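You operate a simulated robot arm through the tools that you are given. There is no shell and no other tool. Be economical: measure what you need, move in short steps, check, and stop when the job is done.

You run a simulated robot arm. Do the job below in one go: nothing can be reset, and whatever is moved stays where it is left.

TASK
On the lighting board, light fog, brake and head lamps, on main beam.
Fine: the red supply knob feeds them; light knob round to HEAD; leave the board's other switches as they are; leave the orange supply knob.

Only the result counts: the job must be done as asked and must still hold three seconds after the hand-in. Knocking over, shifting, dropping, spilling or breaking anything else fails it.

THE ROBOT
A 7-joint arm with a two-finger parallel gripper, fixed in place. Base frame: the origin is at the foot of the arm, x ahead of it, y to its left, z up. Readings come in cm, degrees, newtons and seconds.
With the tool pointing down near the work surface it reaches from about 48 to 92 cm from the base axis. Its first joint turns from -115.0 to 115.0 degrees. Payload 3.91 kg.
The tool frame sits at the grasp point between the pads (the TCP): z along the fingers, y along the line on which they close. The tips reach 3 cm beyond it. The gripper opens to 11 cm. The fingers are 2 cm wide and 1 cm thick; the gripper's body (4.8 by 11.2 cm) begins 5.5 cm behind the TCP.
Orientation is told as [roll, pitch, yaw] about the base's x, y, z axes, in that order, counted from this pose: with the fingers straight down and closing along the base's y, the tool's x points along the base's -x, its y along +y and its z along -z.

THE INTERFACE
- The arm moves only by the tool servo_tool. Its argument "motion" is a list of rows, each a list of 7 numbers: the turn, a rotation vector about the base's x, y, z in units of 8 degrees (1.0 is 8 degrees), then the shift along the base's x, y, z in units of 40 mm (1.0 is 40 mm), then the closure, from 0 (fully open) to 1 (shut). In form: [[rx, ry, rz, x, y, z, jaw], ...]. A call has 1 to 12 rows; each row shifts and turns the commanded pose from where the row before left it. A call with a number of a shift or a turn outside -1 to 1 is refused whole. Rows are played at 5 a second. More than 5 cm and 8.6 degrees between two rows, or a gripper value outside its range, and nothing of the call is played. A pose out of reach is approached as far as the arm can. The call stops where the force on the tool passes 40 N (or 10 N more than at its start, if that is more) or the arm is blocked; 0.2 s more then pass. The fingers move at their own pace (about 15.3 cm/s each) and stop on an object; they squeeze with about 31 N. The grip force told is the motor's: it shows also when the fingers shut on nothing. Time passes only in rows, and 0.2 s behind the last, so rows that do not move let the fingers close. It gives the time, the measured TCP pose, the force on the tool (base axes), the opening and the grip force at its end, in the units of the frame above (readings bear some noise).
- Cameras (640 x 400 px; columns grow to the right, rows downward): "scene" is fixed at [21.97, 49.93, 178.97]; the picture's right is [0.87, 0.50, 0.00], its down [0.29, -0.50, -0.81] and it looks along [-0.41, 0.71, -0.58] (base axes); focal length 214 px, centre (320, 200). "wrist" rides on the gripper at [7.2, 1.7, -10.3] in the tool frame; the picture's right is [-0.23, 0.97, 0.00], its down [-0.76, -0.18, -0.62] and it looks along [-0.61, -0.14, 0.78] (tool axes); focal length 222 px, centre (320, 200). There is no depth. A picture from a camera that has moved, and an enlarged one, comes with that camera's place and axes in the base frame and with its lens.
- capture(camera): a new picture of that camera. No time passes.
- raise_lower(by): slides the trunk up (or, below 0, down) by that many cm; the arm rides with it, the base frame stays. It gives what a move gives, with no picture.
- enlarge(camera, box): a new picture of the part [left, top, right, bottom] of that camera's present view, enlarged. No time passes.
- hand_in(): hands the job in; it is judged then, once.

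Go step by step. Nothing tells you positions but the pictures and the camera data: compare them with the known pose of the tool, close in by small moves and look again before you grip or let go. The budget is 120 turns and 64 pictures, counting those below and the enlarged ones. Unless the task says otherwise, let go and move clear before handing in, and close with one line.

The tools are called as a command line: name --pt "numbers of a row" for each row, then --argument value for the rest, lists and objects as JSON in quotes. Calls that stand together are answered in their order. servo_tool: Moves the arm, as the interface text tells. Its arguments: {"type":"object","properties":{"motion":{"type":"array","items":{"type":"array","items":{"type":"number"}}}},"required":["motion"]} The other tools are called the same way: raise_lower (by) slides the trunk up or down; capture (camera) takes a picture; enlarge (camera, box) takes an enlarged picture of a part of a camera's view; hand_in () hands the job in.

At the start:

```text
clock: 0.0
eef_pos: [54.87, 8.46, 146.12]
tcp_rot: [0.0, 0.0, 0.0]
wrist_force: [-0.7, 0.3, -0.7]
width: 10.98
grasp_force: 0.1
trunk travel left (down, up): [-92.5, 6.5]
```

scene: 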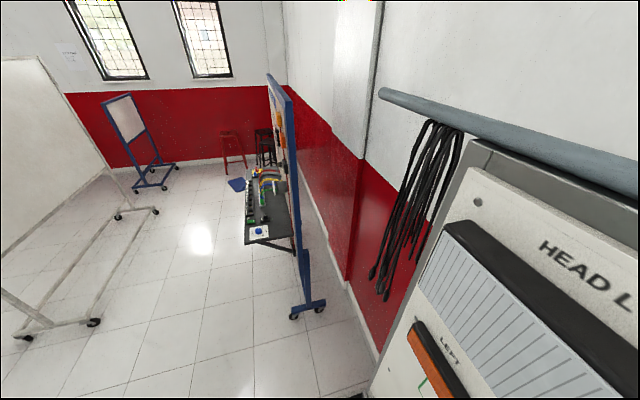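
wrist: 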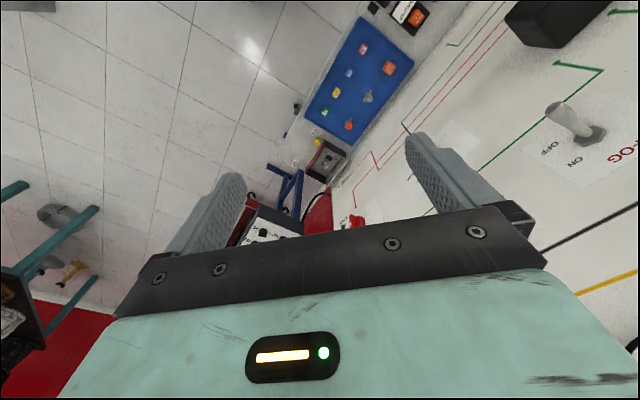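

The board seems to stand to the arm's left (+y side). I'll roll the tool toward +y in place so that the wrist camera looks at it.

servo_tool --pt "1 0 0 0 0 0 0" --pt "1 0 0 0 0 0 0" --pt "1 0 0 0 0 0 0" --pt "1 0 0 0 0 0 0" --pt "1 0 0 0 0 0 0" --pt "1 0 0 0 0 0 0"

capture --camera "wrist"

capture --camera "scene"

```text
clock: 1.4
eef_pos: [54.91, 8.51, 146.05]
tcp_rot: [48.1, -0.2, 0.0]
wrist_force: [-0.3, 0.8, -0.3]
width: 10.99
grasp_force: 0.1
trunk travel left (down, up): [-92.5, 6.5]
```

```text
61 pictures are left
camera wrist: at [47.66, 1.98, 154.34], right [0.23, 0.65, 0.73], down [0.76, -0.58, 0.28], along [0.61, 0.49, -0.63], focal length 222 px, centre (320, 200)
```

wrist: 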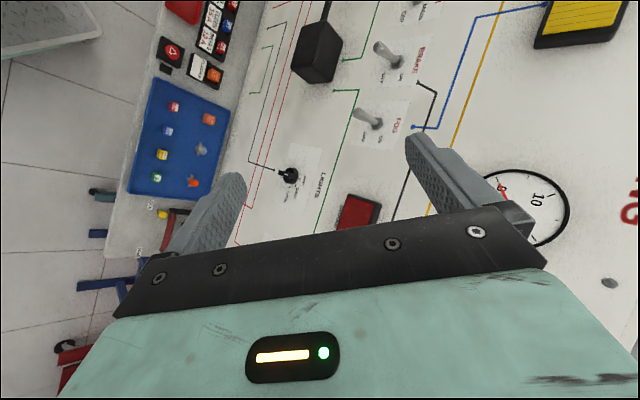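

```text
60 pictures are left
```

scene: 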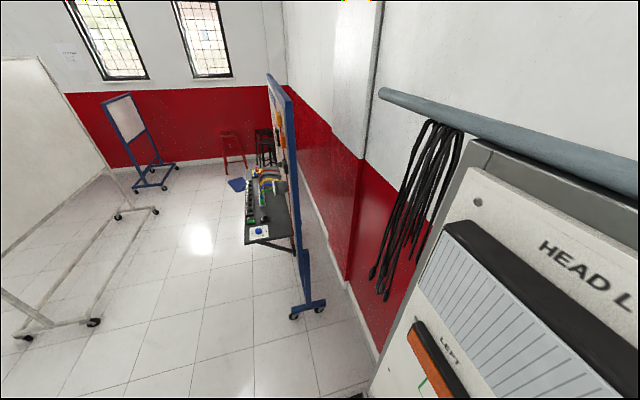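

The board lies ahead to +y, with toggles FOG and BRAKE and the LIGHTS rotary knob visible. I'll finish rolling to horizontal.

servo_tool --pt "1 0 0 0 0 0 0" --pt "1 0 0 0 0 0 0" --pt "1 0 0 0 0 0 0" --pt "1 0 0 0 0 0 0" --pt "1 0 0 0 0 0 0" --pt "0.25 0 0 0 0 0 0"

capture --camera "wrist"

```text
clock: 2.8
eef_pos: [54.88, 8.58, 146.17]
tcp_rot: [90.1, 0.0, 0.0]
wrist_force: [0.5, 0.4, 0.2]
width: 11.02
grasp_force: 0.1
trunk travel left (down, up): [-92.5, 6.5]
```

```text
59 pictures are left
camera wrist: at [47.73, -1.8, 147.8], right [0.23, 0.0, 0.97], down [0.76, -0.62, -0.18], along [0.61, 0.78, -0.14], focal length 222 px, centre (320, 200)
```

wrist: 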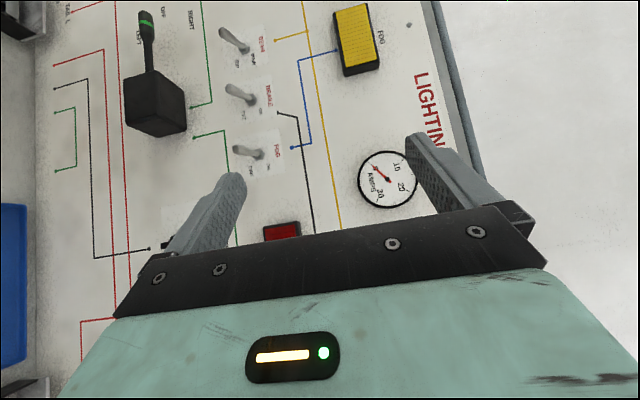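

The board faces -y, and the picture's right is up on it. I'll enlarge for detail and shift to see more of the board.

enlarge --camera "wrist" --box '[120, 0, 440, 200]'

servo_tool --pt "0 0 0 0 -1 0 0" --pt "0 0 0 0 -1 0 0" --pt "0 0 0 0 -1 0 0" --pt "0 0 0 0 -1 0 0" --pt "0 0 0 0 -1 0 0" --pt "0 0 0 0 -1 0 0"

capture --camera "wrist"

```text
2.00 times, centred on (280, 100) of wrist
camera zoom: at [47.73, -1.8, 147.8], right [0.23, 0.0, 0.97], down [0.76, -0.62, -0.18], along [0.61, 0.78, -0.14], focal length 444 px, centre (400, 400)
```

zoom: 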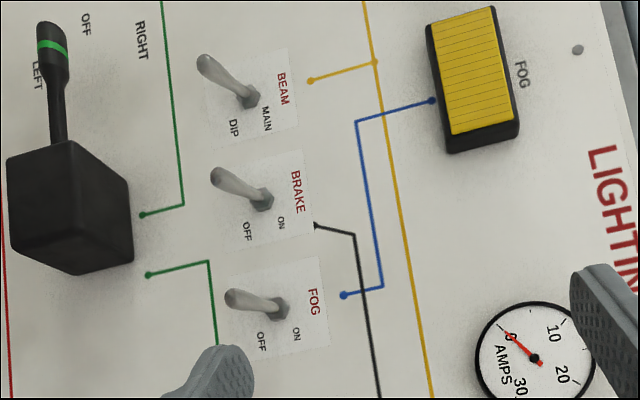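

```text
clock: 4.2
eef_pos: [54.87, -15.4, 145.94]
tcp_rot: [90.0, 0.0, 0.1]
wrist_force: [-0.1, -0.1, -0.5]
width: 11.01
grasp_force: 0.1
trunk travel left (down, up): [-92.5, 6.5]
```

```text
57 pictures are left
camera wrist: at [47.63, -25.76, 147.73], right [0.23, 0.0, 0.97], down [0.76, -0.62, -0.18], along [0.61, 0.78, -0.14], focal length 222 px, centre (320, 200)
```

wrist: 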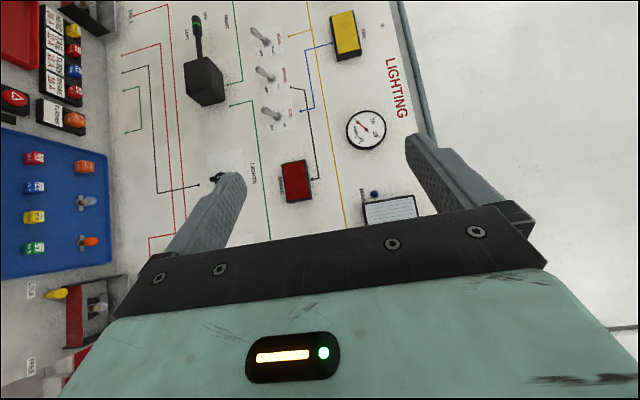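

Triangulating between the two pictures, the board runs at about 27° yaw, from y≈44 on its left to y≈32 at x≈72. I'll turn the tool so that the camera sits above and the tool faces the board squarely.

servo_tool --pt "0 1 0 0 0 0 0" --pt "0 1 0 0 0 0 0" --pt "0 1 0 0 0 0 0" --pt "0 1 0 0 0 0 0" --pt "0 1 0 0 0 0 0" --pt "0 1 0 0 0 0 0" --pt "0 1 0 0 0 0 0" --pt "0 1 0 0 0 0 0" --pt "0 1 0 0 0 0 0" --pt "0 1 0 0 0 0 0" --pt "0 1 0 0 0 0 0" --pt "0 0.25 0 0 0 0 0"

servo_tool --pt "0 0 -1 0 0 0 0" --pt "0 0 -1 0 0 0 0" --pt "0 0 -1 0 0 0 0" --pt "0 0 -0.375 0 0 0 0"

capture --camera "wrist"

```text
clock: 6.8
eef_pos: [54.91, -15.62, 146.16]
tcp_rot: [-92.6, 89.9, 177.3]
wrist_force: [0.2, -0.1, -0.3]
width: 11.0
grasp_force: 0.0
trunk travel left (down, up): [-92.5, 6.5]
```

```text
clock: 7.8
eef_pos: [54.88, -15.47, 145.98]
tcp_rot: [41.6, 89.9, -75.4]
wrist_force: [-0.4, -0.3, 0.5]
width: 10.99
grasp_force: 0.0
trunk travel left (down, up): [-92.5, 6.5]
```

```text
56 pictures are left
camera wrist: at [51.69, -25.48, 153.3], right [0.87, -0.44, -0.23], down [-0.44, -0.47, -0.76], along [0.23, 0.76, -0.61], focal length 222 px, centre (320, 200)
```

wrist: 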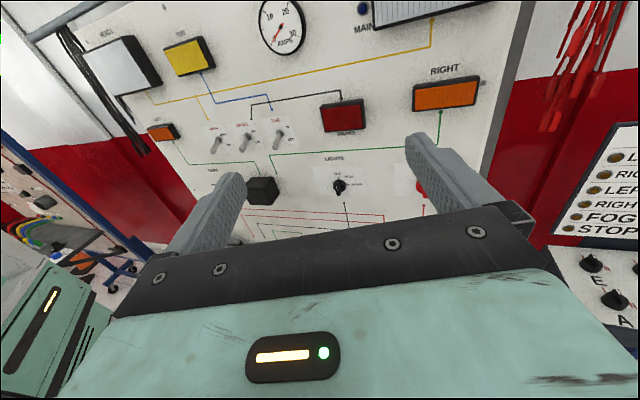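

I now have an upright view of the board: three toggles, the LIGHTS knob and a red knob to its right. I'll raise the tool for a better look.

servo_tool --pt "0 0 0 0.2 0.4 1 0" --pt "0 0 0 0.2 0.4 1 0" --pt "0 0 0 0.2 0.4 1 0" --pt "0 0 0 0.2 0.4 1 0"

capture --camera "wrist"

enlarge --camera "wrist" --box '[180, 0, 500, 200]'

```text
clock: 8.8
eef_pos: [58.08, -9.35, 162.1]
tcp_rot: [-87.3, 90.0, 155.6]
wrist_force: [0.3, 0.7, 0.5]
width: 11.01
grasp_force: 0.0
trunk travel left (down, up): [-92.5, 6.5]
```

```text
55 pictures are left
camera wrist: at [54.95, -19.29, 169.37], right [0.87, -0.44, -0.23], down [-0.44, -0.47, -0.76], along [0.23, 0.76, -0.61], focal length 222 px, centre (320, 200)
```

wrist: 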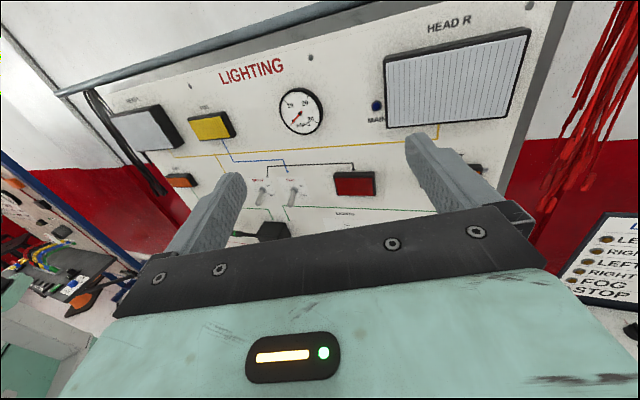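

```text
2.00 times, centred on (340, 100) of wrist
camera zoom: at [54.95, -19.29, 169.37], right [0.87, -0.44, -0.23], down [-0.44, -0.47, -0.76], along [0.23, 0.76, -0.61], focal length 444 px, centre (280, 400)
```

zoom: 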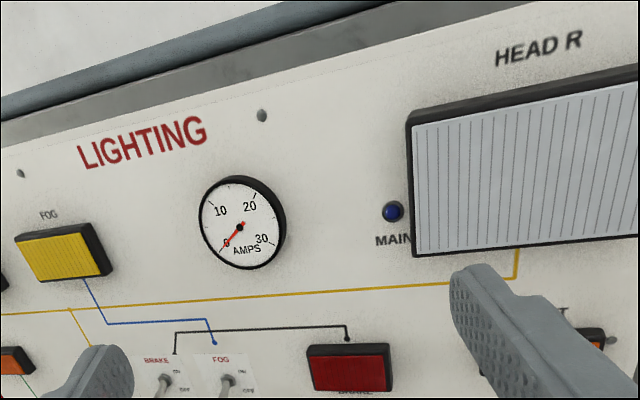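

With the toggle and knob rays intersected with the ammeter and MAIN lamp points, the board's yaw comes to about 42°. I'll square up to that, lower the tool and look again.

servo_tool --pt "0 0 -1 0 0 -1 0" --pt "0 0 -0.8 0 0 -1 0" --pt "0 0 0 0 0 -1 0" --pt "0 0 0 0 0 -1 0" --pt "0 0 0 0 0 -1 0" --pt "0 0 0 0 0 -1 0"

capture --camera "wrist"

enlarge --camera "wrist" --box '[160, 40, 480, 240]'

```text
clock: 10.2
eef_pos: [59.89, -10.3, 138.49]
tcp_rot: [89.6, 89.9, -41.7]
wrist_force: [-1.3, -0.2, 0.2]
width: 10.98
grasp_force: 0.1
out of reach, approached as far as the arm can: row 5, 6
trunk travel left (down, up): [-92.5, 6.5]
```

```text
53 pictures are left
camera wrist: at [54.41, -19.07, 145.89], right [0.73, -0.64, -0.23], down [-0.54, -0.35, -0.76], along [0.41, 0.68, -0.61], focal length 222 px, centre (320, 200)
```

wrist: 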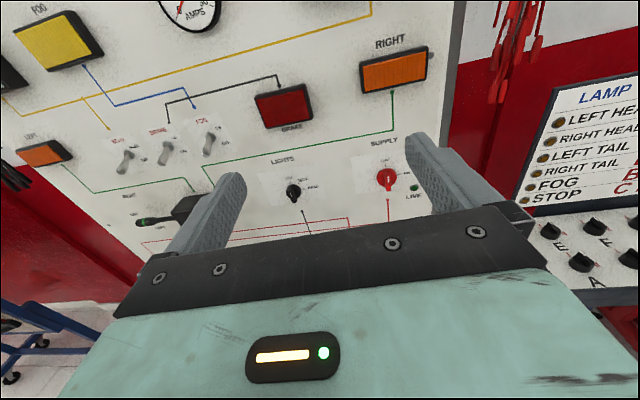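

```text
2.00 times, centred on (320, 140) of wrist
camera zoom: at [54.41, -19.07, 145.89], right [0.73, -0.64, -0.23], down [-0.54, -0.35, -0.76], along [0.41, 0.68, -0.61], focal length 444 px, centre (320, 320)
```

zoom: 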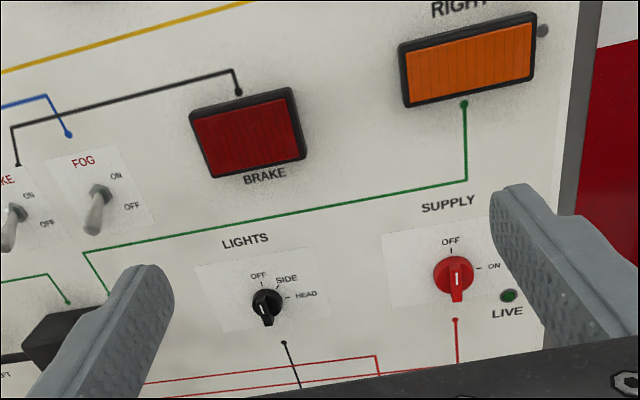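

The controls are clear now. Going by the plane, FOG is near (64,38,131), LIGHTS near (75,28,112) and the red SUPPLY knob near (94,11,111); I'll lower the trunk so that the arm can reach these heights.

raise_lower --by -22

capture --camera "wrist"

```text
clock: 12.5
eef_pos: [60.04, -10.17, 116.66]
tcp_rot: [55.4, 90.0, -76.0]
wrist_force: [0.4, -1.0, 0.2]
width: 11.01
grasp_force: 0.0
trunk travel left (down, up): [-70.5, 28.5]
```

```text
51 pictures are left
camera wrist: at [54.48, -19.08, 123.92], right [0.73, -0.64, -0.23], down [-0.54, -0.35, -0.76], along [0.41, 0.68, -0.61], focal length 222 px, centre (320, 200)
```

wrist: 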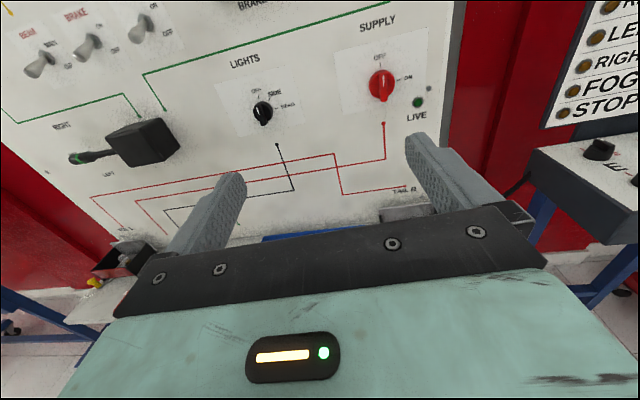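

Triangulation puts the board at 45° yaw (plane n≈74 along (.707,.707)), with FOG at u≈19, BRAKE at u≈6 and BEAM at u≈-7, all near z≈131. I'll close the fingers, square up and stand off in front of FOG.

servo_tool --pt "0 0 -0.45 -0.193 0.893 0.283 1" --pt "0 0 0 -0.193 0.893 0.283 1" --pt "0 0 0 -0.193 0.893 0.283 1" --pt "0 0 0 -0.193 0.893 0.283 1" --pt "0 0 0 -0.193 0.893 0.283 1" --pt "0 0 0 -0.193 0.893 0.283 1" --pt "0 0 0 -0.193 0.893 0.283 1" --pt "0 0 0 -0.193 0.893 0.283 1" --pt "0 0 0 -0.193 0.893 0.283 1" --pt "0 0 0 -0.193 0.893 0.283 1"

capture --camera "wrist"

```text
clock: 14.7
eef_pos: [51.02, 29.2, 130.72]
tcp_rot: [141.6, 89.0, 17.4]
wrist_force: [-8.3, 7.2, -3.8]
width: 0.0
grasp_force: 30.8
out of reach, approached as far as the arm can: row 1, 2, 3, 4, 9, 10
trunk travel left (down, up): [-70.5, 28.5]
```

```text
50 pictures are left
camera wrist: at [46.47, 19.81, 137.86], right [0.81, -0.55, -0.22], down [-0.48, -0.41, -0.77], along [0.33, 0.73, -0.6], focal length 222 px, centre (320, 200)
```

wrist: 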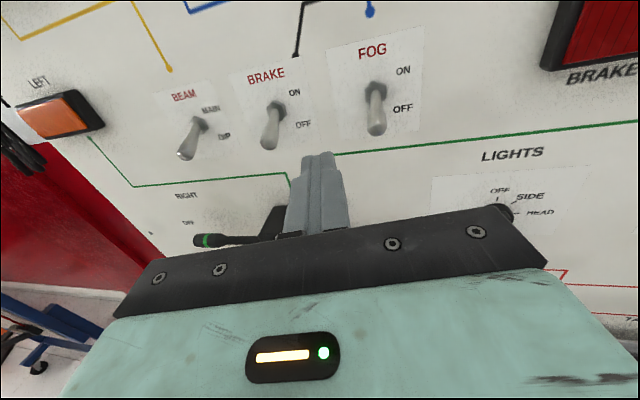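

The tool isn't touching anything, but the arm stalled near its inner reach with a yaw error. I'll nudge it toward the board and check the pose and force.

servo_tool --pt "0 0 0 0.3 0.1 0 1" --pt "0 0 0 0.3 0.1 0 1" --pt "0 0 0 0 0 0 1"

capture --camera "wrist"

```text
clock: 15.5
eef_pos: [60.77, 24.03, 129.77]
tcp_rot: [57.1, 90.0, -77.8]
wrist_force: [-0.7, -0.9, 0.4]
width: 0.0
grasp_force: 30.9
trunk travel left (down, up): [-70.5, 28.5]
```

```text
49 pictures are left
camera wrist: at [54.76, 15.62, 137.05], right [0.69, -0.69, -0.23], down [-0.57, -0.32, -0.76], along [0.45, 0.65, -0.61], focal length 222 px, centre (320, 200)
```

wrist: 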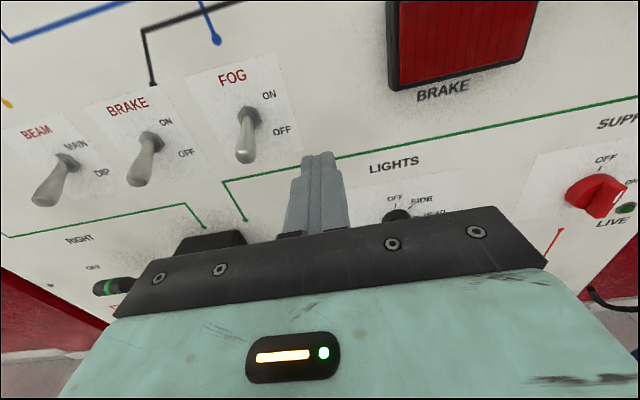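

The pose is good again. FOG's lever tip triangulates to u=18.3, n=69.3, z=128.9 and its pivot to z=130.8; I'll position below it.

servo_tool --pt "0 0 0 0 0 -0.55 1" --pt "0 0 0 0 0 -0.55 1" --pt "0 0 0 -0.2 0.47 0 1" --pt "0 0 0 -0.2 0.47 0 1" --pt "0 0 0 -0.2 0.47 0 1" --pt "0 0 0 -0.2 0.47 0 1"

capture --camera "wrist"

```text
clock: 16.9
eef_pos: [61.33, 25.59, 129.66]
tcp_rot: [-1.3, 89.6, -135.7]
wrist_force: [1.0, 0.2, 0.9]
width: 0.0
grasp_force: 31.2
out of reach, approached as far as the arm can: row 1, 2, 3, 4, 5, 6
trunk travel left (down, up): [-70.5, 28.5]
```

```text
48 pictures are left
camera wrist: at [55.43, 16.98, 137.08], right [0.7, -0.68, -0.23], down [-0.57, -0.32, -0.76], along [0.44, 0.66, -0.61], focal length 222 px, centre (320, 200)
```

wrist: 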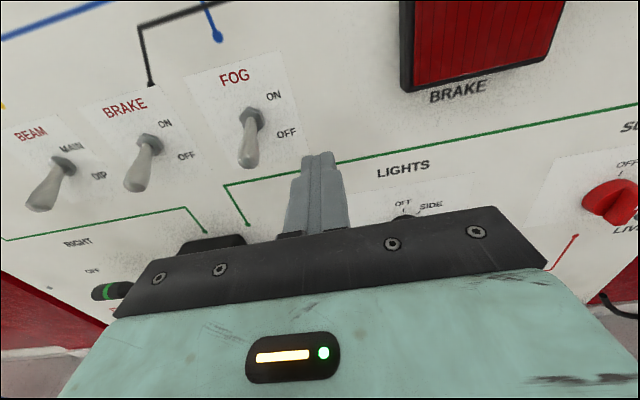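

This pose is at the arm's limit relative to the trunk. I'll lift the tool and lower the trunk so that the working height sits higher in the arm's range.

servo_tool --pt "0 0 0 0 0 0.5 1" --pt "0 0 0 0 0 1 1" --pt "0 0 0 0 0 1 1" --pt "0 0 0 0 0 1 1" --pt "0 0 0 0 0 1 1"

raise_lower --by -18

```text
clock: 18.1
eef_pos: [61.39, 25.63, 147.84]
tcp_rot: [58.2, 89.9, -76.8]
wrist_force: [0.2, 0.3, -0.2]
width: 0.01
grasp_force: 30.9
trunk travel left (down, up): [-70.5, 28.5]
```

```text
clock: 20.1
eef_pos: [61.5, 25.62, 129.88]
tcp_rot: [67.8, 90.0, -67.3]
wrist_force: [0.3, 0.5, 0.1]
width: 0.01
grasp_force: 31.0
trunk travel left (down, up): [-52.5, 46.5]
```

Now I'll retry the move below FOG.

servo_tool --pt "0 0 0 0 0 -0.575 1" --pt "0 0 0 0 0 -0.575 1" --pt "0 0 0 -0.27 0.35 0 1" --pt "0 0 0 -0.27 0.35 0 1" --pt "0 0 0 -0.27 0.35 0 1" --pt "0 0 0 -0.27 0.35 0 1"

capture --camera "wrist"

```text
clock: 21.5
eef_pos: [57.26, 31.18, 125.14]
tcp_rot: [-93.4, 90.0, 131.6]
wrist_force: [-0.4, -0.4, -0.7]
width: 0.02
grasp_force: 31.5
trunk travel left (down, up): [-52.5, 46.5]
```

```text
47 pictures are left
camera wrist: at [51.16, 22.69, 132.41], right [0.69, -0.69, -0.23], down [-0.57, -0.32, -0.76], along [0.45, 0.65, -0.61], focal length 222 px, centre (320, 200)
```

wrist: 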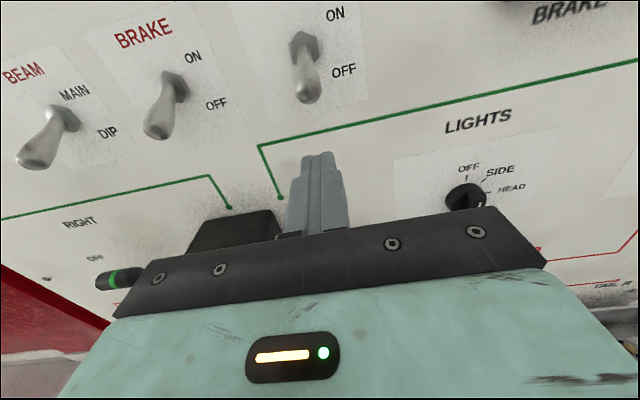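

Aligned under FOG. I'll advance 6.5 cm toward the board, then lift.

servo_tool --pt "0 0 0 0.29 0.29 0 1" --pt "0 0 0 0.29 0.29 0 1" --pt "0 0 0 0.29 0.29 0 1" --pt "0 0 0 0.28 0.28 0 1" --pt "0 0 0 0 0 0 1"

servo_tool --pt "0 0 0 0 0 0.2 1" --pt "0 0 0 0 0 0.2 1" --pt "0 0 0 0 0 0.2 1" --pt "0 0 0 0 0 0.2 1" --pt "0 0 0 0 0 0.2 1" --pt "0 0 0 0 0 0.2 1" --pt "0 0 0 0 0 0.2 1"

capture --camera "wrist"

```text
clock: 22.7
eef_pos: [61.78, 36.01, 125.24]
tcp_rot: [22.0, 89.9, -112.7]
wrist_force: [-0.7, -0.4, 0.3]
width: 0.01
grasp_force: 31.5
trunk travel left (down, up): [-52.5, 46.5]
```

```text
clock: 24.4
eef_pos: [61.83, 35.85, 129.9]
tcp_rot: [4.9, 88.9, -130.3]
wrist_force: [-3.6, -2.8, -7.9]
width: 0.01
grasp_force: 31.0
trunk travel left (down, up): [-52.5, 46.5]
stopped in row 7: the force on the tool passed its limit (the readings are from after the stop); the commanded pose is now the measured one
```

```text
46 pictures are left
camera wrist: at [55.73, 27.38, 137.39], right [0.68, -0.69, -0.23], down [-0.58, -0.32, -0.75], along [0.45, 0.64, -0.62], focal length 222 px, centre (320, 200)
```

wrist: 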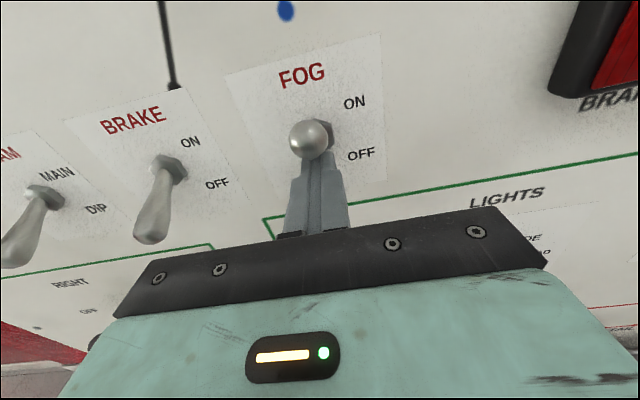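

The lever appears flipped up, and the force stop fits with it hitting its end stop. I'll back off and check.

servo_tool --pt "0 0 0 0 0 -0.15 1" --pt "0 0 0 -0.29 -0.29 0 1" --pt "0 0 0 -0.29 -0.29 0 1" --pt "0 0 0 -0.29 -0.29 0 1" --pt "0 0 0 -0.29 -0.29 0 1" --pt "0 0 0 0 0 0 1"

capture --camera "wrist"

```text
clock: 25.8
eef_pos: [57.29, 31.29, 129.37]
tcp_rot: [5.2, 89.0, -130.0]
wrist_force: [0.5, 0.6, 0.3]
width: 0.01
grasp_force: 31.4
trunk travel left (down, up): [-52.5, 46.5]
```

```text
45 pictures are left
camera wrist: at [51.19, 22.92, 136.79], right [0.68, -0.69, -0.23], down [-0.58, -0.32, -0.75], along [0.45, 0.64, -0.62], focal length 222 px, centre (320, 200)
```

wrist: 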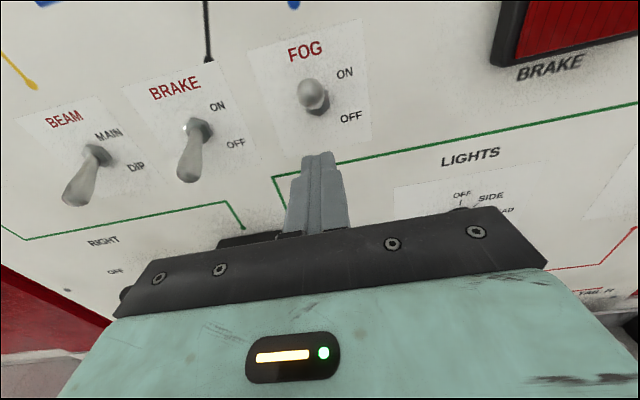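

FOG is ON. BRAKE sits at u≈6.3 with the same heights, so I'll shift over below it.

servo_tool --pt "0 0 0 0 0 -0.5 1" --pt "0 0 0 0 0 -0.52 1" --pt "0 0 0 -0.535 0.535 0 1" --pt "0 0 0 -0.535 0.535 0 1" --pt "0 0 0 -0.535 0.535 0 1" --pt "0 0 0 -0.535 0.535 0 1" --pt "0 0 0 0 0 0 1"

capture --camera "wrist"

```text
clock: 27.4
eef_pos: [54.36, 35.96, 129.92]
tcp_rot: [3.6, 88.6, -130.6]
wrist_force: [0.5, -0.8, 0.8]
width: 0.01
grasp_force: 31.1
out of reach, approached as far as the arm can: row 3, 4, 5, 6
trunk travel left (down, up): [-52.5, 46.5]
```

```text
44 pictures are left
camera wrist: at [48.51, 27.44, 137.52], right [0.7, -0.68, -0.23], down [-0.57, -0.34, -0.75], along [0.43, 0.65, -0.63], focal length 222 px, centre (320, 200)
```

wrist: 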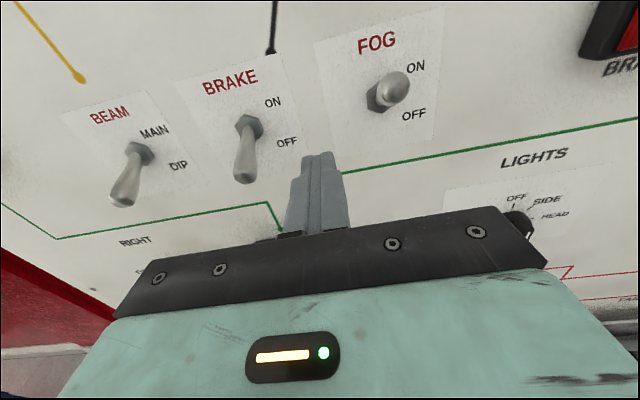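

I'm at the reach limit again, so I'll lift the tool and drop the trunk further.

servo_tool --pt "0 0 0 -0.05 -0.05 1 1" --pt "0 0 0 -0.05 -0.05 1 1" --pt "0 0 0 -0.05 -0.05 1 1" --pt "0 0 0 -0.05 -0.05 1 1"

raise_lower --by -16

servo_tool --pt "0 0 0 -0.4 0.4 0 1" --pt "0 0 0 -0.4 0.4 0 1" --pt "0 0 0 -0.4 0.4 0 1" --pt "0 0 0 0 0 -0.55 1" --pt "0 0 0 0 0 -0.55 1" --pt "0 0 0 0 0 0 1"

capture --camera "wrist"

```text
clock: 28.4
eef_pos: [53.52, 35.02, 146.23]
tcp_rot: [6.3, 89.2, -128.8]
wrist_force: [0.8, -1.0, 0.5]
width: 0.01
grasp_force: 31.4
trunk travel left (down, up): [-52.5, 46.5]
```

```text
clock: 30.2
eef_pos: [53.53, 35.12, 130.1]
tcp_rot: [6.2, 89.2, -128.8]
wrist_force: [0.2, 0.0, 0.0]
width: 0.02
grasp_force: 30.5
trunk travel left (down, up): [-36.5, 62.5]
```

```text
clock: 31.6
eef_pos: [48.76, 39.86, 125.52]
tcp_rot: [7.2, 89.2, -127.8]
wrist_force: [0.5, 0.3, 0.5]
width: 0.0
grasp_force: 30.6
trunk travel left (down, up): [-36.5, 62.5]
```

```text
43 pictures are left
camera wrist: at [42.78, 31.4, 132.97], right [0.69, -0.69, -0.23], down [-0.57, -0.32, -0.75], along [0.45, 0.65, -0.62], focal length 222 px, centre (320, 200)
```

wrist: 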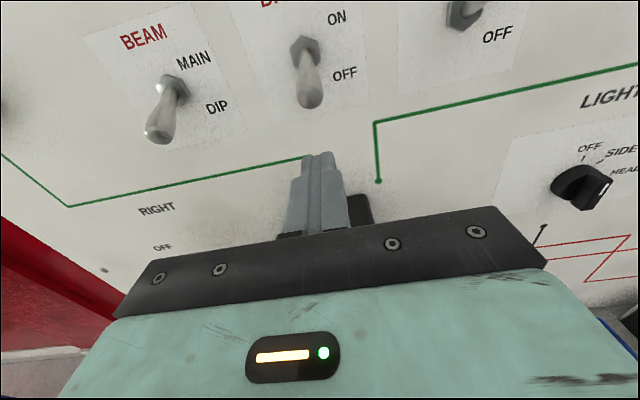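

Same alignment as with FOG, so I'll advance and lift BRAKE, then back off.

servo_tool --pt "0 0 0 0.28 0.28 0 1" --pt "0 0 0 0.28 0.28 0 1" --pt "0 0 0 0.28 0.28 0 1" --pt "0 0 0 0.28 0.28 0 1" --pt "0 0 0 0 0 0 1"

servo_tool --pt "0 0 0 0 0 0.2 1" --pt "0 0 0 0 0 0.2 1" --pt "0 0 0 0 0 0.2 1" --pt "0 0 0 0 0 0.2 1" --pt "0 0 0 0 0 0.2 1" --pt "0 0 0 0 0 0.15 1"

servo_tool --pt "0 0 0 0 0 -0.15 1" --pt "0 0 0 -0.29 -0.29 0 1" --pt "0 0 0 -0.29 -0.29 0 1" --pt "0 0 0 -0.29 -0.29 0 1" --pt "0 0 0 -0.29 -0.29 0 1" --pt "0 0 0 0 0 0 1"

capture --camera "wrist"

```text
clock: 32.8
eef_pos: [53.18, 44.31, 125.68]
tcp_rot: [4.8, 89.1, -130.3]
wrist_force: [-0.3, 0.3, 0.3]
width: 0.0
grasp_force: 31.3
trunk travel left (down, up): [-36.5, 62.5]
```

```text
clock: 34.2
eef_pos: [52.92, 43.82, 130.02]
tcp_rot: [6.0, 89.2, -128.9]
wrist_force: [-0.4, -0.3, 0.3]
width: 0.01
grasp_force: 30.5
out of reach, approached as far as the arm can: row 5
trunk travel left (down, up): [-36.5, 62.5]
```

```text
clock: 35.6
eef_pos: [48.45, 39.26, 129.5]
tcp_rot: [4.3, 89.2, -130.7]
wrist_force: [-0.9, 0.2, -0.5]
width: 0.0
grasp_force: 31.2
trunk travel left (down, up): [-36.5, 62.5]
```

```text
42 pictures are left
camera wrist: at [42.32, 30.89, 136.87], right [0.69, -0.69, -0.23], down [-0.57, -0.32, -0.75], along [0.45, 0.65, -0.62], focal length 222 px, centre (320, 200)
```

wrist: 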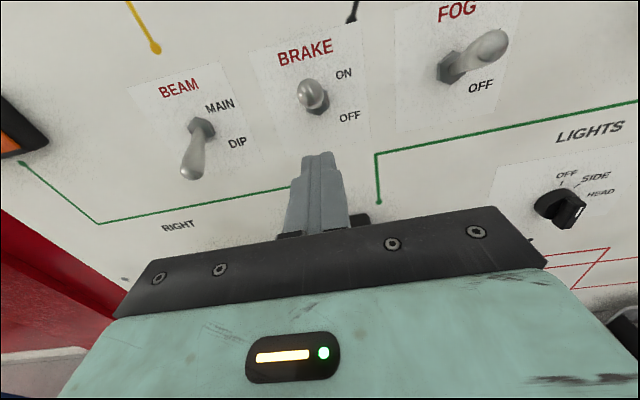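

BRAKE is ON. BEAM is at u≈-5.5; I'll shift over and go below it.

servo_tool --pt "0 0 0 -0.53 0.53 0 1" --pt "0 0 0 -0.53 0.53 0 1" --pt "0 0 0 -0.53 0.53 0 1" --pt "0 0 0 -0.53 0.53 0 1" --pt "0 0 0 0 0 -0.5 1" --pt "0 0 0 0 0 -0.5 1" --pt "0 0 0 0 0 0 1"

capture --camera "wrist"

```text
clock: 37.2
eef_pos: [39.82, 47.24, 125.22]
tcp_rot: [6.3, 89.2, -128.8]
wrist_force: [-0.1, -0.1, 0.4]
width: 0.0
grasp_force: 31.5
out of reach, approached as far as the arm can: row 4
trunk travel left (down, up): [-36.5, 62.5]
```

```text
41 pictures are left
camera wrist: at [33.79, 38.79, 132.62], right [0.69, -0.69, -0.23], down [-0.57, -0.32, -0.75], along [0.45, 0.65, -0.62], focal length 222 px, centre (320, 200)
```

wrist: 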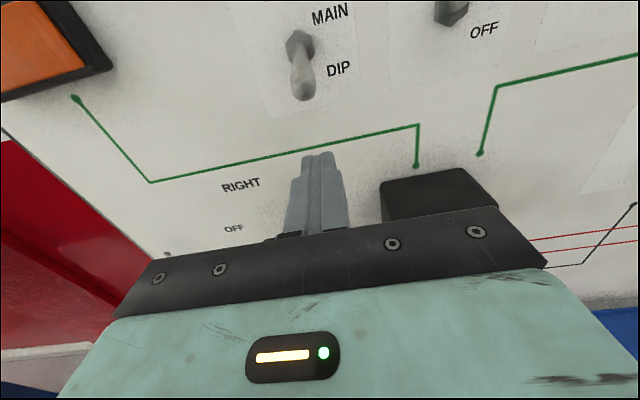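

Aligned. I'll advance, lift and retreat for BEAM.

servo_tool --pt "0 0 0 0.295 0.33 0 1" --pt "0 0 0 0.295 0.33 0 1" --pt "0 0 0 0.295 0.33 0 1" --pt "0 0 0 0.295 0.33 0 1" --pt "0 0 0 0 0 0 1"

servo_tool --pt "0 0 0 0 0 0.2 1" --pt "0 0 0 0 0 0.2 1" --pt "0 0 0 0 0 0.2 1" --pt "0 0 0 0 0 0.2 1" --pt "0 0 0 0 0 0.2 1" --pt "0 0 0 0 0 0.2 1"

servo_tool --pt "0 0 0 0 0 -0.15 1" --pt "0 0 0 -0.29 -0.29 0 1" --pt "0 0 0 -0.29 -0.29 0 1" --pt "0 0 0 -0.29 -0.29 0 1" --pt "0 0 0 -0.29 -0.29 0 1" --pt "0 0 0 0 0 0 1"

capture --camera "wrist"

```text
clock: 38.4
eef_pos: [43.88, 48.57, 123.9]
tcp_rot: [6.1, 89.2, -129.0]
wrist_force: [0.2, 0.7, -0.5]
width: 0.01
grasp_force: 31.4
out of reach, approached as far as the arm can: row 2, 3, 4
trunk travel left (down, up): [-36.5, 62.5]
```

```text
clock: 39.8
eef_pos: [43.61, 47.05, 128.32]
tcp_rot: [7.0, 89.3, -128.0]
wrist_force: [0.5, -0.4, -0.6]
width: 0.01
grasp_force: 30.8
out of reach, approached as far as the arm can: row 1, 3, 5
trunk travel left (down, up): [-36.5, 62.5]
```

```text
clock: 41.2
eef_pos: [39.06, 42.65, 127.87]
tcp_rot: [5.2, 89.2, -129.8]
wrist_force: [0.1, 0.7, -0.7]
width: 0.0
grasp_force: 31.0
trunk travel left (down, up): [-36.5, 62.5]
```

```text
40 pictures are left
camera wrist: at [33.06, 34.24, 135.24], right [0.69, -0.69, -0.23], down [-0.57, -0.32, -0.75], along [0.45, 0.65, -0.62], focal length 222 px, centre (320, 200)
```

wrist: 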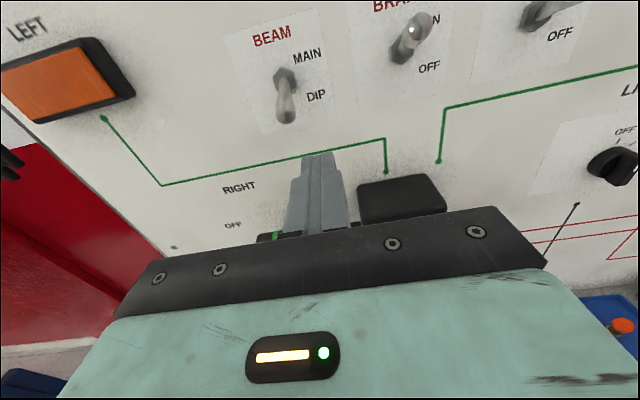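

BEAM did not flip because the arm stalled short at its limit (n≈65). I'll lift the tool, lower the trunk and retry.

servo_tool --pt "0 0 0 0 0 1 1" --pt "0 0 0 0 0 1 1" --pt "0 0 0 0 0 1 1" --pt "0 0 0 0 0 1 1"

raise_lower --by -15

servo_tool --pt "0 0 0 0.4 0.55 0 1" --pt "0 0 0 0.4 0.55 0 1" --pt "0 0 0 0 0 0 1"

```text
clock: 42.2
eef_pos: [38.89, 39.51, 139.74]
tcp_rot: [7.7, 89.2, -127.2]
wrist_force: [-0.9, 0.0, 0.1]
width: 0.0
grasp_force: 31.3
out of reach, approached as far as the arm can: row 3, 4
trunk travel left (down, up): [-36.5, 62.5]
```

```text
clock: 44.0
eef_pos: [38.94, 39.49, 124.67]
tcp_rot: [6.7, 89.3, -128.3]
wrist_force: [0.4, -0.1, 0.0]
width: 0.01
grasp_force: 30.9
trunk travel left (down, up): [-21.5, 77.5]
```

```text
clock: 44.8
eef_pos: [41.78, 41.58, 122.37]
tcp_rot: [7.3, 89.3, -127.7]
wrist_force: [-0.3, 0.2, -0.8]
width: 0.0
grasp_force: 30.7
out of reach, approached as far as the arm can: row 1, 2
trunk travel left (down, up): [-21.5, 77.5]
```

The arm is now against its upper limit, so I'll bring the trunk back up to a middle height and try again.

servo_tool --pt "0 0 0 -0.2 -0.2 0 1" --pt "0 0 0 0 0 0 1"

raise_lower --by 22

servo_tool --pt "0 0 0 0 0 -1 1" --pt "0 0 0 0 0 -1 1" --pt "0 0 0 0 0 -1 1" --pt "0 0 0 0 0 -1 1" --pt "0 0 0 0 0 -0.7 1" --pt "0 0 0 0 0 0 1"

```text
clock: 45.4
eef_pos: [40.86, 40.74, 122.32]
tcp_rot: [6.6, 89.2, -128.4]
wrist_force: [-0.5, -0.4, 0.0]
width: 0.0
grasp_force: 31.3
trunk travel left (down, up): [-21.5, 77.5]
```

```text
clock: 47.7
eef_pos: [41.03, 40.79, 144.25]
tcp_rot: [7.2, 89.2, -127.7]
wrist_force: [-0.2, 0.4, 0.4]
width: 0.0
grasp_force: 30.9
trunk travel left (down, up): [-43.5, 55.5]
```

```text
clock: 49.1
eef_pos: [40.89, 40.87, 125.36]
tcp_rot: [7.1, 89.3, -128.0]
wrist_force: [-0.5, 1.2, 0.1]
width: 0.01
grasp_force: 30.7
trunk travel left (down, up): [-43.5, 55.5]
```

servo_tool --pt "0 0 0 -0.044 0.46 0 1" --pt "0 0 0 -0.044 0.46 0 1" --pt "0 0 0 -0.044 0.46 0 1" --pt "0 0 0 -0.044 0.46 0 1" --pt "0 0 0 0 0 0 1"

```text
clock: 50.3
eef_pos: [40.15, 48.3, 125.38]
tcp_rot: [10.3, 89.2, -124.7]
wrist_force: [0.0, 1.0, 0.0]
width: 0.01
grasp_force: 31.5
trunk travel left (down, up): [-43.5, 55.5]
```

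The arm reached the spot below BEAM (u≈-5.8, n≈62.5) without complaint. I'll advance 6.3 cm.

servo_tool --pt "0 0 0 0.28 0.28 0 1" --pt "0 0 0 0.28 0.28 0 1" --pt "0 0 0 0.28 0.28 0 1" --pt "0 0 0 0.28 0.28 0 1" --pt "0 0 0 0 0 0 1"

```text
clock: 51.5
eef_pos: [44.27, 49.7, 125.35]
tcp_rot: [7.4, 89.3, -127.5]
wrist_force: [0.0, -0.3, -0.1]
width: 0.0
grasp_force: 30.7
out of reach, approached as far as the arm can: row 2, 3, 4
trunk travel left (down, up): [-43.5, 55.5]
```

The arm limits out near y≈49.7 in this orientation. I'll back off, yaw the tool 16° toward +y and see whether that frees the reach.

servo_tool --pt "0 0 0 -0.3 -0.3 0 1" --pt "0 0 0 -0.3 -0.3 0 1" --pt "0 0 1 -0.1 0 0 1" --pt "0 0 1 -0.1 0 0 1" --pt "0 0 0 0 0 0 1"

servo_tool --pt "0 0 0 0.1 0.3 0 1" --pt "0 0 0 0.1 0.3 0 1" --pt "0 0 0 0.1 0.3 0 1" --pt "0 0 0 0 0 0 1"

capture --camera "wrist"

```text
clock: 52.7
eef_pos: [41.07, 47.29, 125.09]
tcp_rot: [6.0, 89.2, -112.9]
wrist_force: [0.2, -0.3, -0.8]
width: 0.0
grasp_force: 30.8
trunk travel left (down, up): [-43.5, 55.5]
```

```text
clock: 53.7
eef_pos: [42.35, 50.95, 124.98]
tcp_rot: [7.7, 89.3, -111.4]
wrist_force: [0.6, 0.8, 0.3]
width: 0.0
grasp_force: 30.8
trunk travel left (down, up): [-43.5, 55.5]
```

```text
39 pictures are left
camera wrist: at [38.79, 41.14, 132.49], right [0.85, -0.47, -0.23], down [-0.46, -0.47, -0.75], along [0.25, 0.75, -0.62], focal length 222 px, centre (320, 200)
```

wrist: 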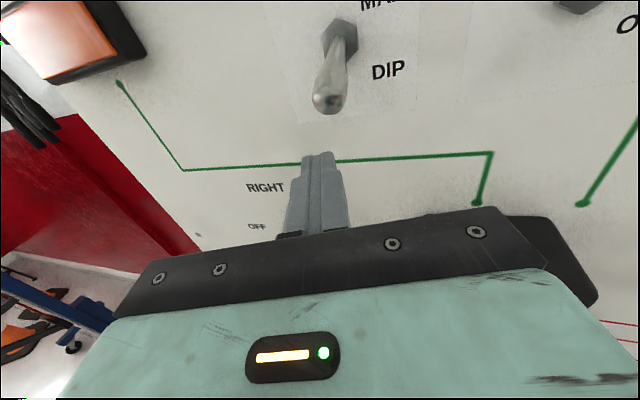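

The yaw helped. The tip is now at u≈-6.9, n≈68.8, so I'll move it to u≈-5.7, n≈71.3.

servo_tool --pt "0 0 0 0.33 0.12 0 1" --pt "0 0 0 0.33 0.12 0 1" --pt "0 0 0 0 0 0 1"

capture --camera "wrist"

```text
clock: 54.5
eef_pos: [45.09, 51.95, 125.18]
tcp_rot: [6.3, 89.4, -112.8]
wrist_force: [-0.4, -0.2, 0.2]
width: 0.0
grasp_force: 31.3
trunk travel left (down, up): [-43.5, 55.5]
```

```text
38 pictures are left
camera wrist: at [41.56, 42.06, 132.54], right [0.85, -0.47, -0.23], down [-0.46, -0.47, -0.75], along [0.25, 0.75, -0.62], focal length 222 px, centre (320, 200)
```

wrist: 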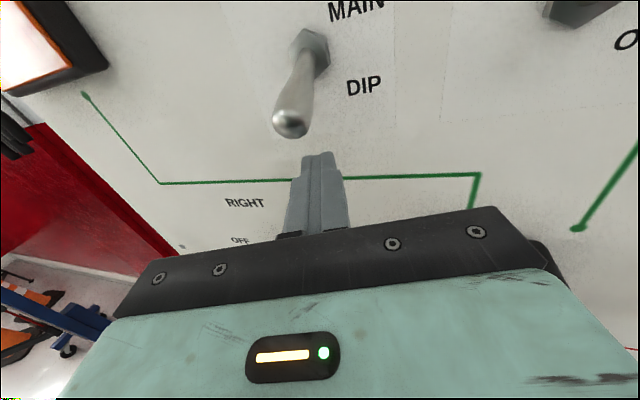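

The finger is under the lever, so I'll lift now.

servo_tool --pt "0 0 0 0 0 0.2 1" --pt "0 0 0 0 0 0.2 1" --pt "0 0 0 0 0 0.2 1" --pt "0 0 0 0 0 0.2 1" --pt "0 0 0 0 0 0.2 1" --pt "0 0 0 0 0 0.2 1" --pt "0 0 0 0 0 0 1"

capture --camera "wrist"

```text
clock: 56.1
eef_pos: [44.81, 51.2, 129.86]
tcp_rot: [7.3, 89.3, -111.7]
wrist_force: [-0.6, 1.0, -0.8]
width: 0.02
grasp_force: 31.1
out of reach, approached as far as the arm can: row 4, 6
trunk travel left (down, up): [-43.5, 55.5]
```

```text
37 pictures are left
camera wrist: at [41.27, 41.39, 137.28], right [0.85, -0.47, -0.23], down [-0.46, -0.47, -0.75], along [0.25, 0.75, -0.62], focal length 222 px, centre (320, 200)
```

wrist: 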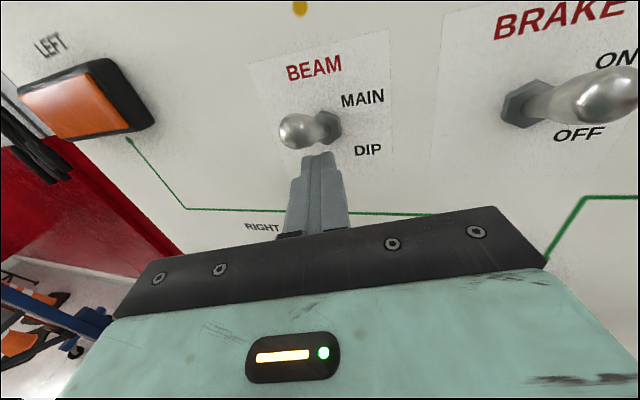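

The lever looks up. I'll retreat along the tool axis and turn the yaw back for the knobs.

servo_tool --pt "0 0 0 -0.03 -0.04 -0.15 1" --pt "0 0 0 -0.25 -0.45 0 1" --pt "0 0 0 -0.25 -0.45 0 1" --pt "0 0 0 -0.25 -0.45 0 1" --pt "0 0 -1 0 -0.3 0 1" --pt "0 0 -1 0 -0.3 0 1" --pt "0 0 0 0 0 0 1"

capture --camera "wrist"

```text
clock: 57.7
eef_pos: [43.4, 42.8, 129.11]
tcp_rot: [-39.3, 88.3, -174.4]
wrist_force: [-0.7, -0.3, 0.5]
width: 0.0
grasp_force: 31.0
trunk travel left (down, up): [-43.5, 55.5]
```

```text
36 pictures are left
camera wrist: at [37.46, 34.33, 136.64], right [0.68, -0.69, -0.25], down [-0.59, -0.31, -0.74], along [0.44, 0.65, -0.62], focal length 222 px, centre (320, 200)
```

wrist: 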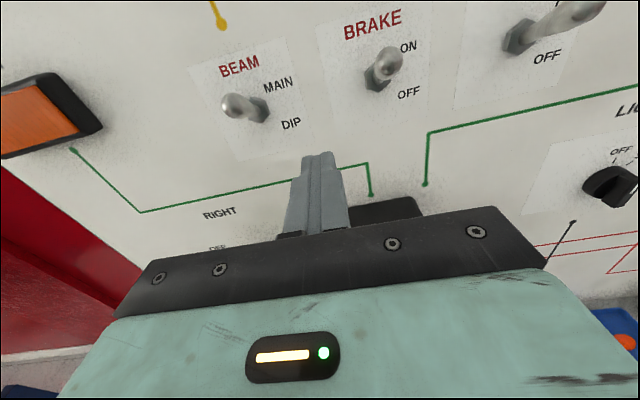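

All three toggles are up. Next I'll move across in front of the LIGHTS knob, opening the fingers.

servo_tool --pt "0 0 0 0.65 -0.785 0 1" --pt "0 0 0 0.65 -0.785 0 1" --pt "0 0 0 0.65 -0.785 0 1" --pt "0 0 0 0.65 -0.785 0 1" --pt "0 0 0 0.65 -0.785 0 1" --pt "0 0 0 0.65 -0.785 0 1" --pt "0 0 0 0.65 -0.785 0 1" --pt "0 0 0 0.65 -0.785 0 0" --pt "0 0 0 0 0 -0.6 0" --pt "0 0 0 0 0 -0.6 0" --pt "0 0 0 0 0 0 0"

capture --camera "wrist"

enlarge --camera "wrist" --box '[220, 60, 460, 210]'

```text
clock: 60.1
eef_pos: [62.43, 18.13, 124.5]
tcp_rot: [7.0, 89.4, -127.9]
wrist_force: [0.7, 0.6, 0.3]
width: 11.0
grasp_force: 0.2
trunk travel left (down, up): [-43.5, 55.5]
```

```text
35 pictures are left
camera wrist: at [56.47, 9.64, 131.79], right [0.69, -0.69, -0.23], down [-0.57, -0.32, -0.75], along [0.45, 0.65, -0.62], focal length 222 px, centre (320, 200)
```

wrist: 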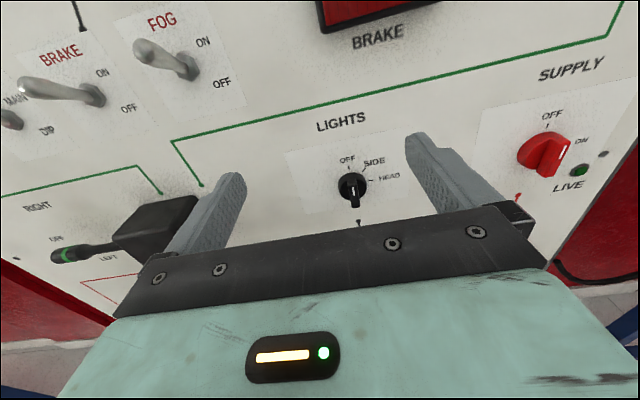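

```text
2.67 times, centred on (340, 135) of wrist
camera zoom: at [56.47, 9.64, 131.79], right [0.69, -0.69, -0.23], down [-0.57, -0.32, -0.75], along [0.45, 0.65, -0.62], focal length 592 px, centre (267, 373)
```

zoom: 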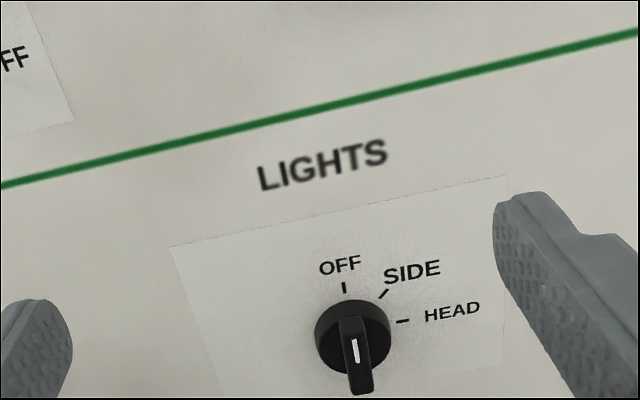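

The knob's centre works out to u≈33.4, z≈112.0, with OFF up and HEAD 90° clockwise. Before gripping I'll test in free space that the wrist can turn 90° clockwise about the board normal.

servo_tool --pt "0.707 0.707 0 0 0 0 0" --pt "0.707 0.707 0 0 0 0 0" --pt "0.707 0.707 0 0 0 0 0" --pt "0.707 0.707 0 0 0 0 0" --pt "0.707 0.707 0 0 0 0 0" --pt "0.707 0.707 0 0 0 0 0" --pt "0.707 0.707 0 0 0 0 0" --pt "0.707 0.707 0 0 0 0 0" --pt "0.707 0.707 0 0 0 0 0" --pt "0.707 0.707 0 0 0 0 0" --pt "0.707 0.707 0 0 0 0 0" --pt "0.177 0.177 0 0 0 0 0"

```text
clock: 62.7
eef_pos: [62.46, 18.06, 124.47]
tcp_rot: [-90.0, 0.0, 135.6]
wrist_force: [0.4, -0.4, 0.4]
width: 11.0
grasp_force: 0.2
trunk travel left (down, up): [-43.5, 55.5]
```

The 90° turn works, so I'll rotate back and then descend in front of the knob.

servo_tool --pt "-0.707 -0.707 0 0 0 0 0" --pt "-0.707 -0.707 0 0 0 0 0" --pt "-0.707 -0.707 0 0 0 0 0" --pt "-0.707 -0.707 0 0 0 0 0" --pt "-0.707 -0.707 0 0 0 0 0" --pt "-0.707 -0.707 0 0 0 0 0" --pt "-0.707 -0.707 0 0 0 0 0" --pt "-0.707 -0.707 0 0 0 0 0" --pt "-0.707 -0.707 0 0 0 0 0" --pt "-0.707 -0.707 0 0 0 0 0" --pt "-0.707 -0.707 0 0 0 0 0" --pt "-0.177 -0.177 0 0 0 0 0"

servo_tool --pt "0 0 0 0.22 0.04 -0.78 0" --pt "0 0 0 0.22 0.04 -0.78 0" --pt "0 0 0 0.22 0.04 -0.78 0" --pt "0 0 0 0.22 0.04 -0.78 0" --pt "0 0 0 0 0 0 0"

capture --camera "wrist"

```text
clock: 65.3
eef_pos: [62.56, 18.1, 124.41]
tcp_rot: [15.5, 89.2, -119.5]
wrist_force: [0.2, 0.7, -0.8]
width: 10.98
grasp_force: 0.0
trunk travel left (down, up): [-43.5, 55.5]
```

```text
clock: 66.5
eef_pos: [66.0, 18.89, 111.93]
tcp_rot: [7.4, 89.3, -127.7]
wrist_force: [0.1, 0.5, 0.9]
width: 10.99
grasp_force: 0.0
trunk travel left (down, up): [-43.5, 55.5]
```

```text
33 pictures are left
camera wrist: at [59.94, 10.54, 119.28], right [0.69, -0.69, -0.23], down [-0.57, -0.32, -0.75], along [0.45, 0.65, -0.62], focal length 222 px, centre (320, 200)
```

wrist: 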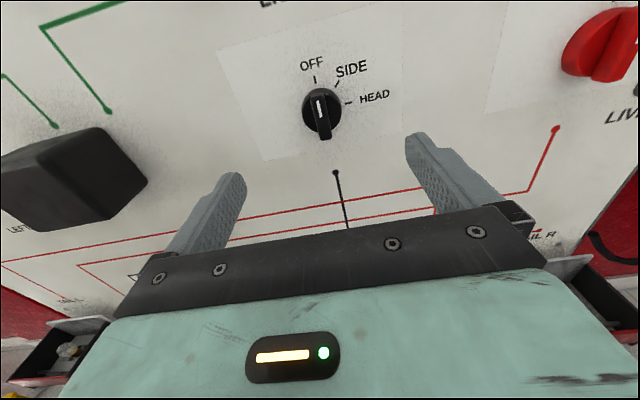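

Aligned with the knob (u≈33.5, bar front n≈71.4). I'll advance with open fingers.

servo_tool --pt "0 0 0 0.275 0.275 0 0" --pt "0 0 0 0.275 0.275 0 0" --pt "0 0 0 0.275 0.275 0 0" --pt "0 0 0 0.275 0.275 0 0" --pt "0 0 0 0.275 0.275 0 0" --pt "0 0 0 0.275 0.275 0 0" --pt "0 0 0 0 0 0 0"

capture --camera "wrist"

```text
clock: 68.1
eef_pos: [72.73, 25.25, 111.94]
tcp_rot: [8.1, 89.4, -127.0]
wrist_force: [1.4, -1.0, -0.6]
width: 11.0
grasp_force: 0.2
trunk travel left (down, up): [-43.5, 55.5]
```

```text
32 pictures are left
camera wrist: at [66.67, 16.83, 119.36], right [0.69, -0.69, -0.23], down [-0.57, -0.32, -0.75], along [0.45, 0.65, -0.62], focal length 222 px, centre (320, 200)
```

wrist: 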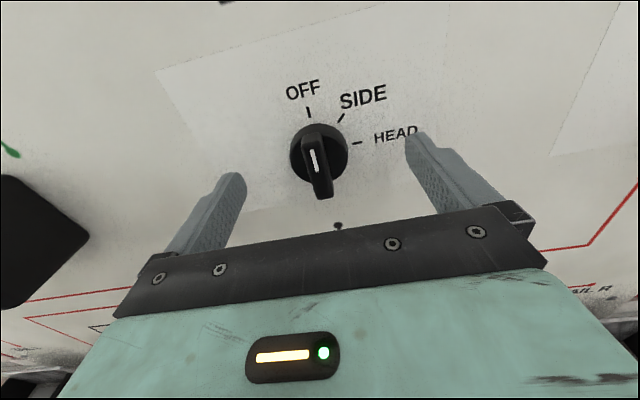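

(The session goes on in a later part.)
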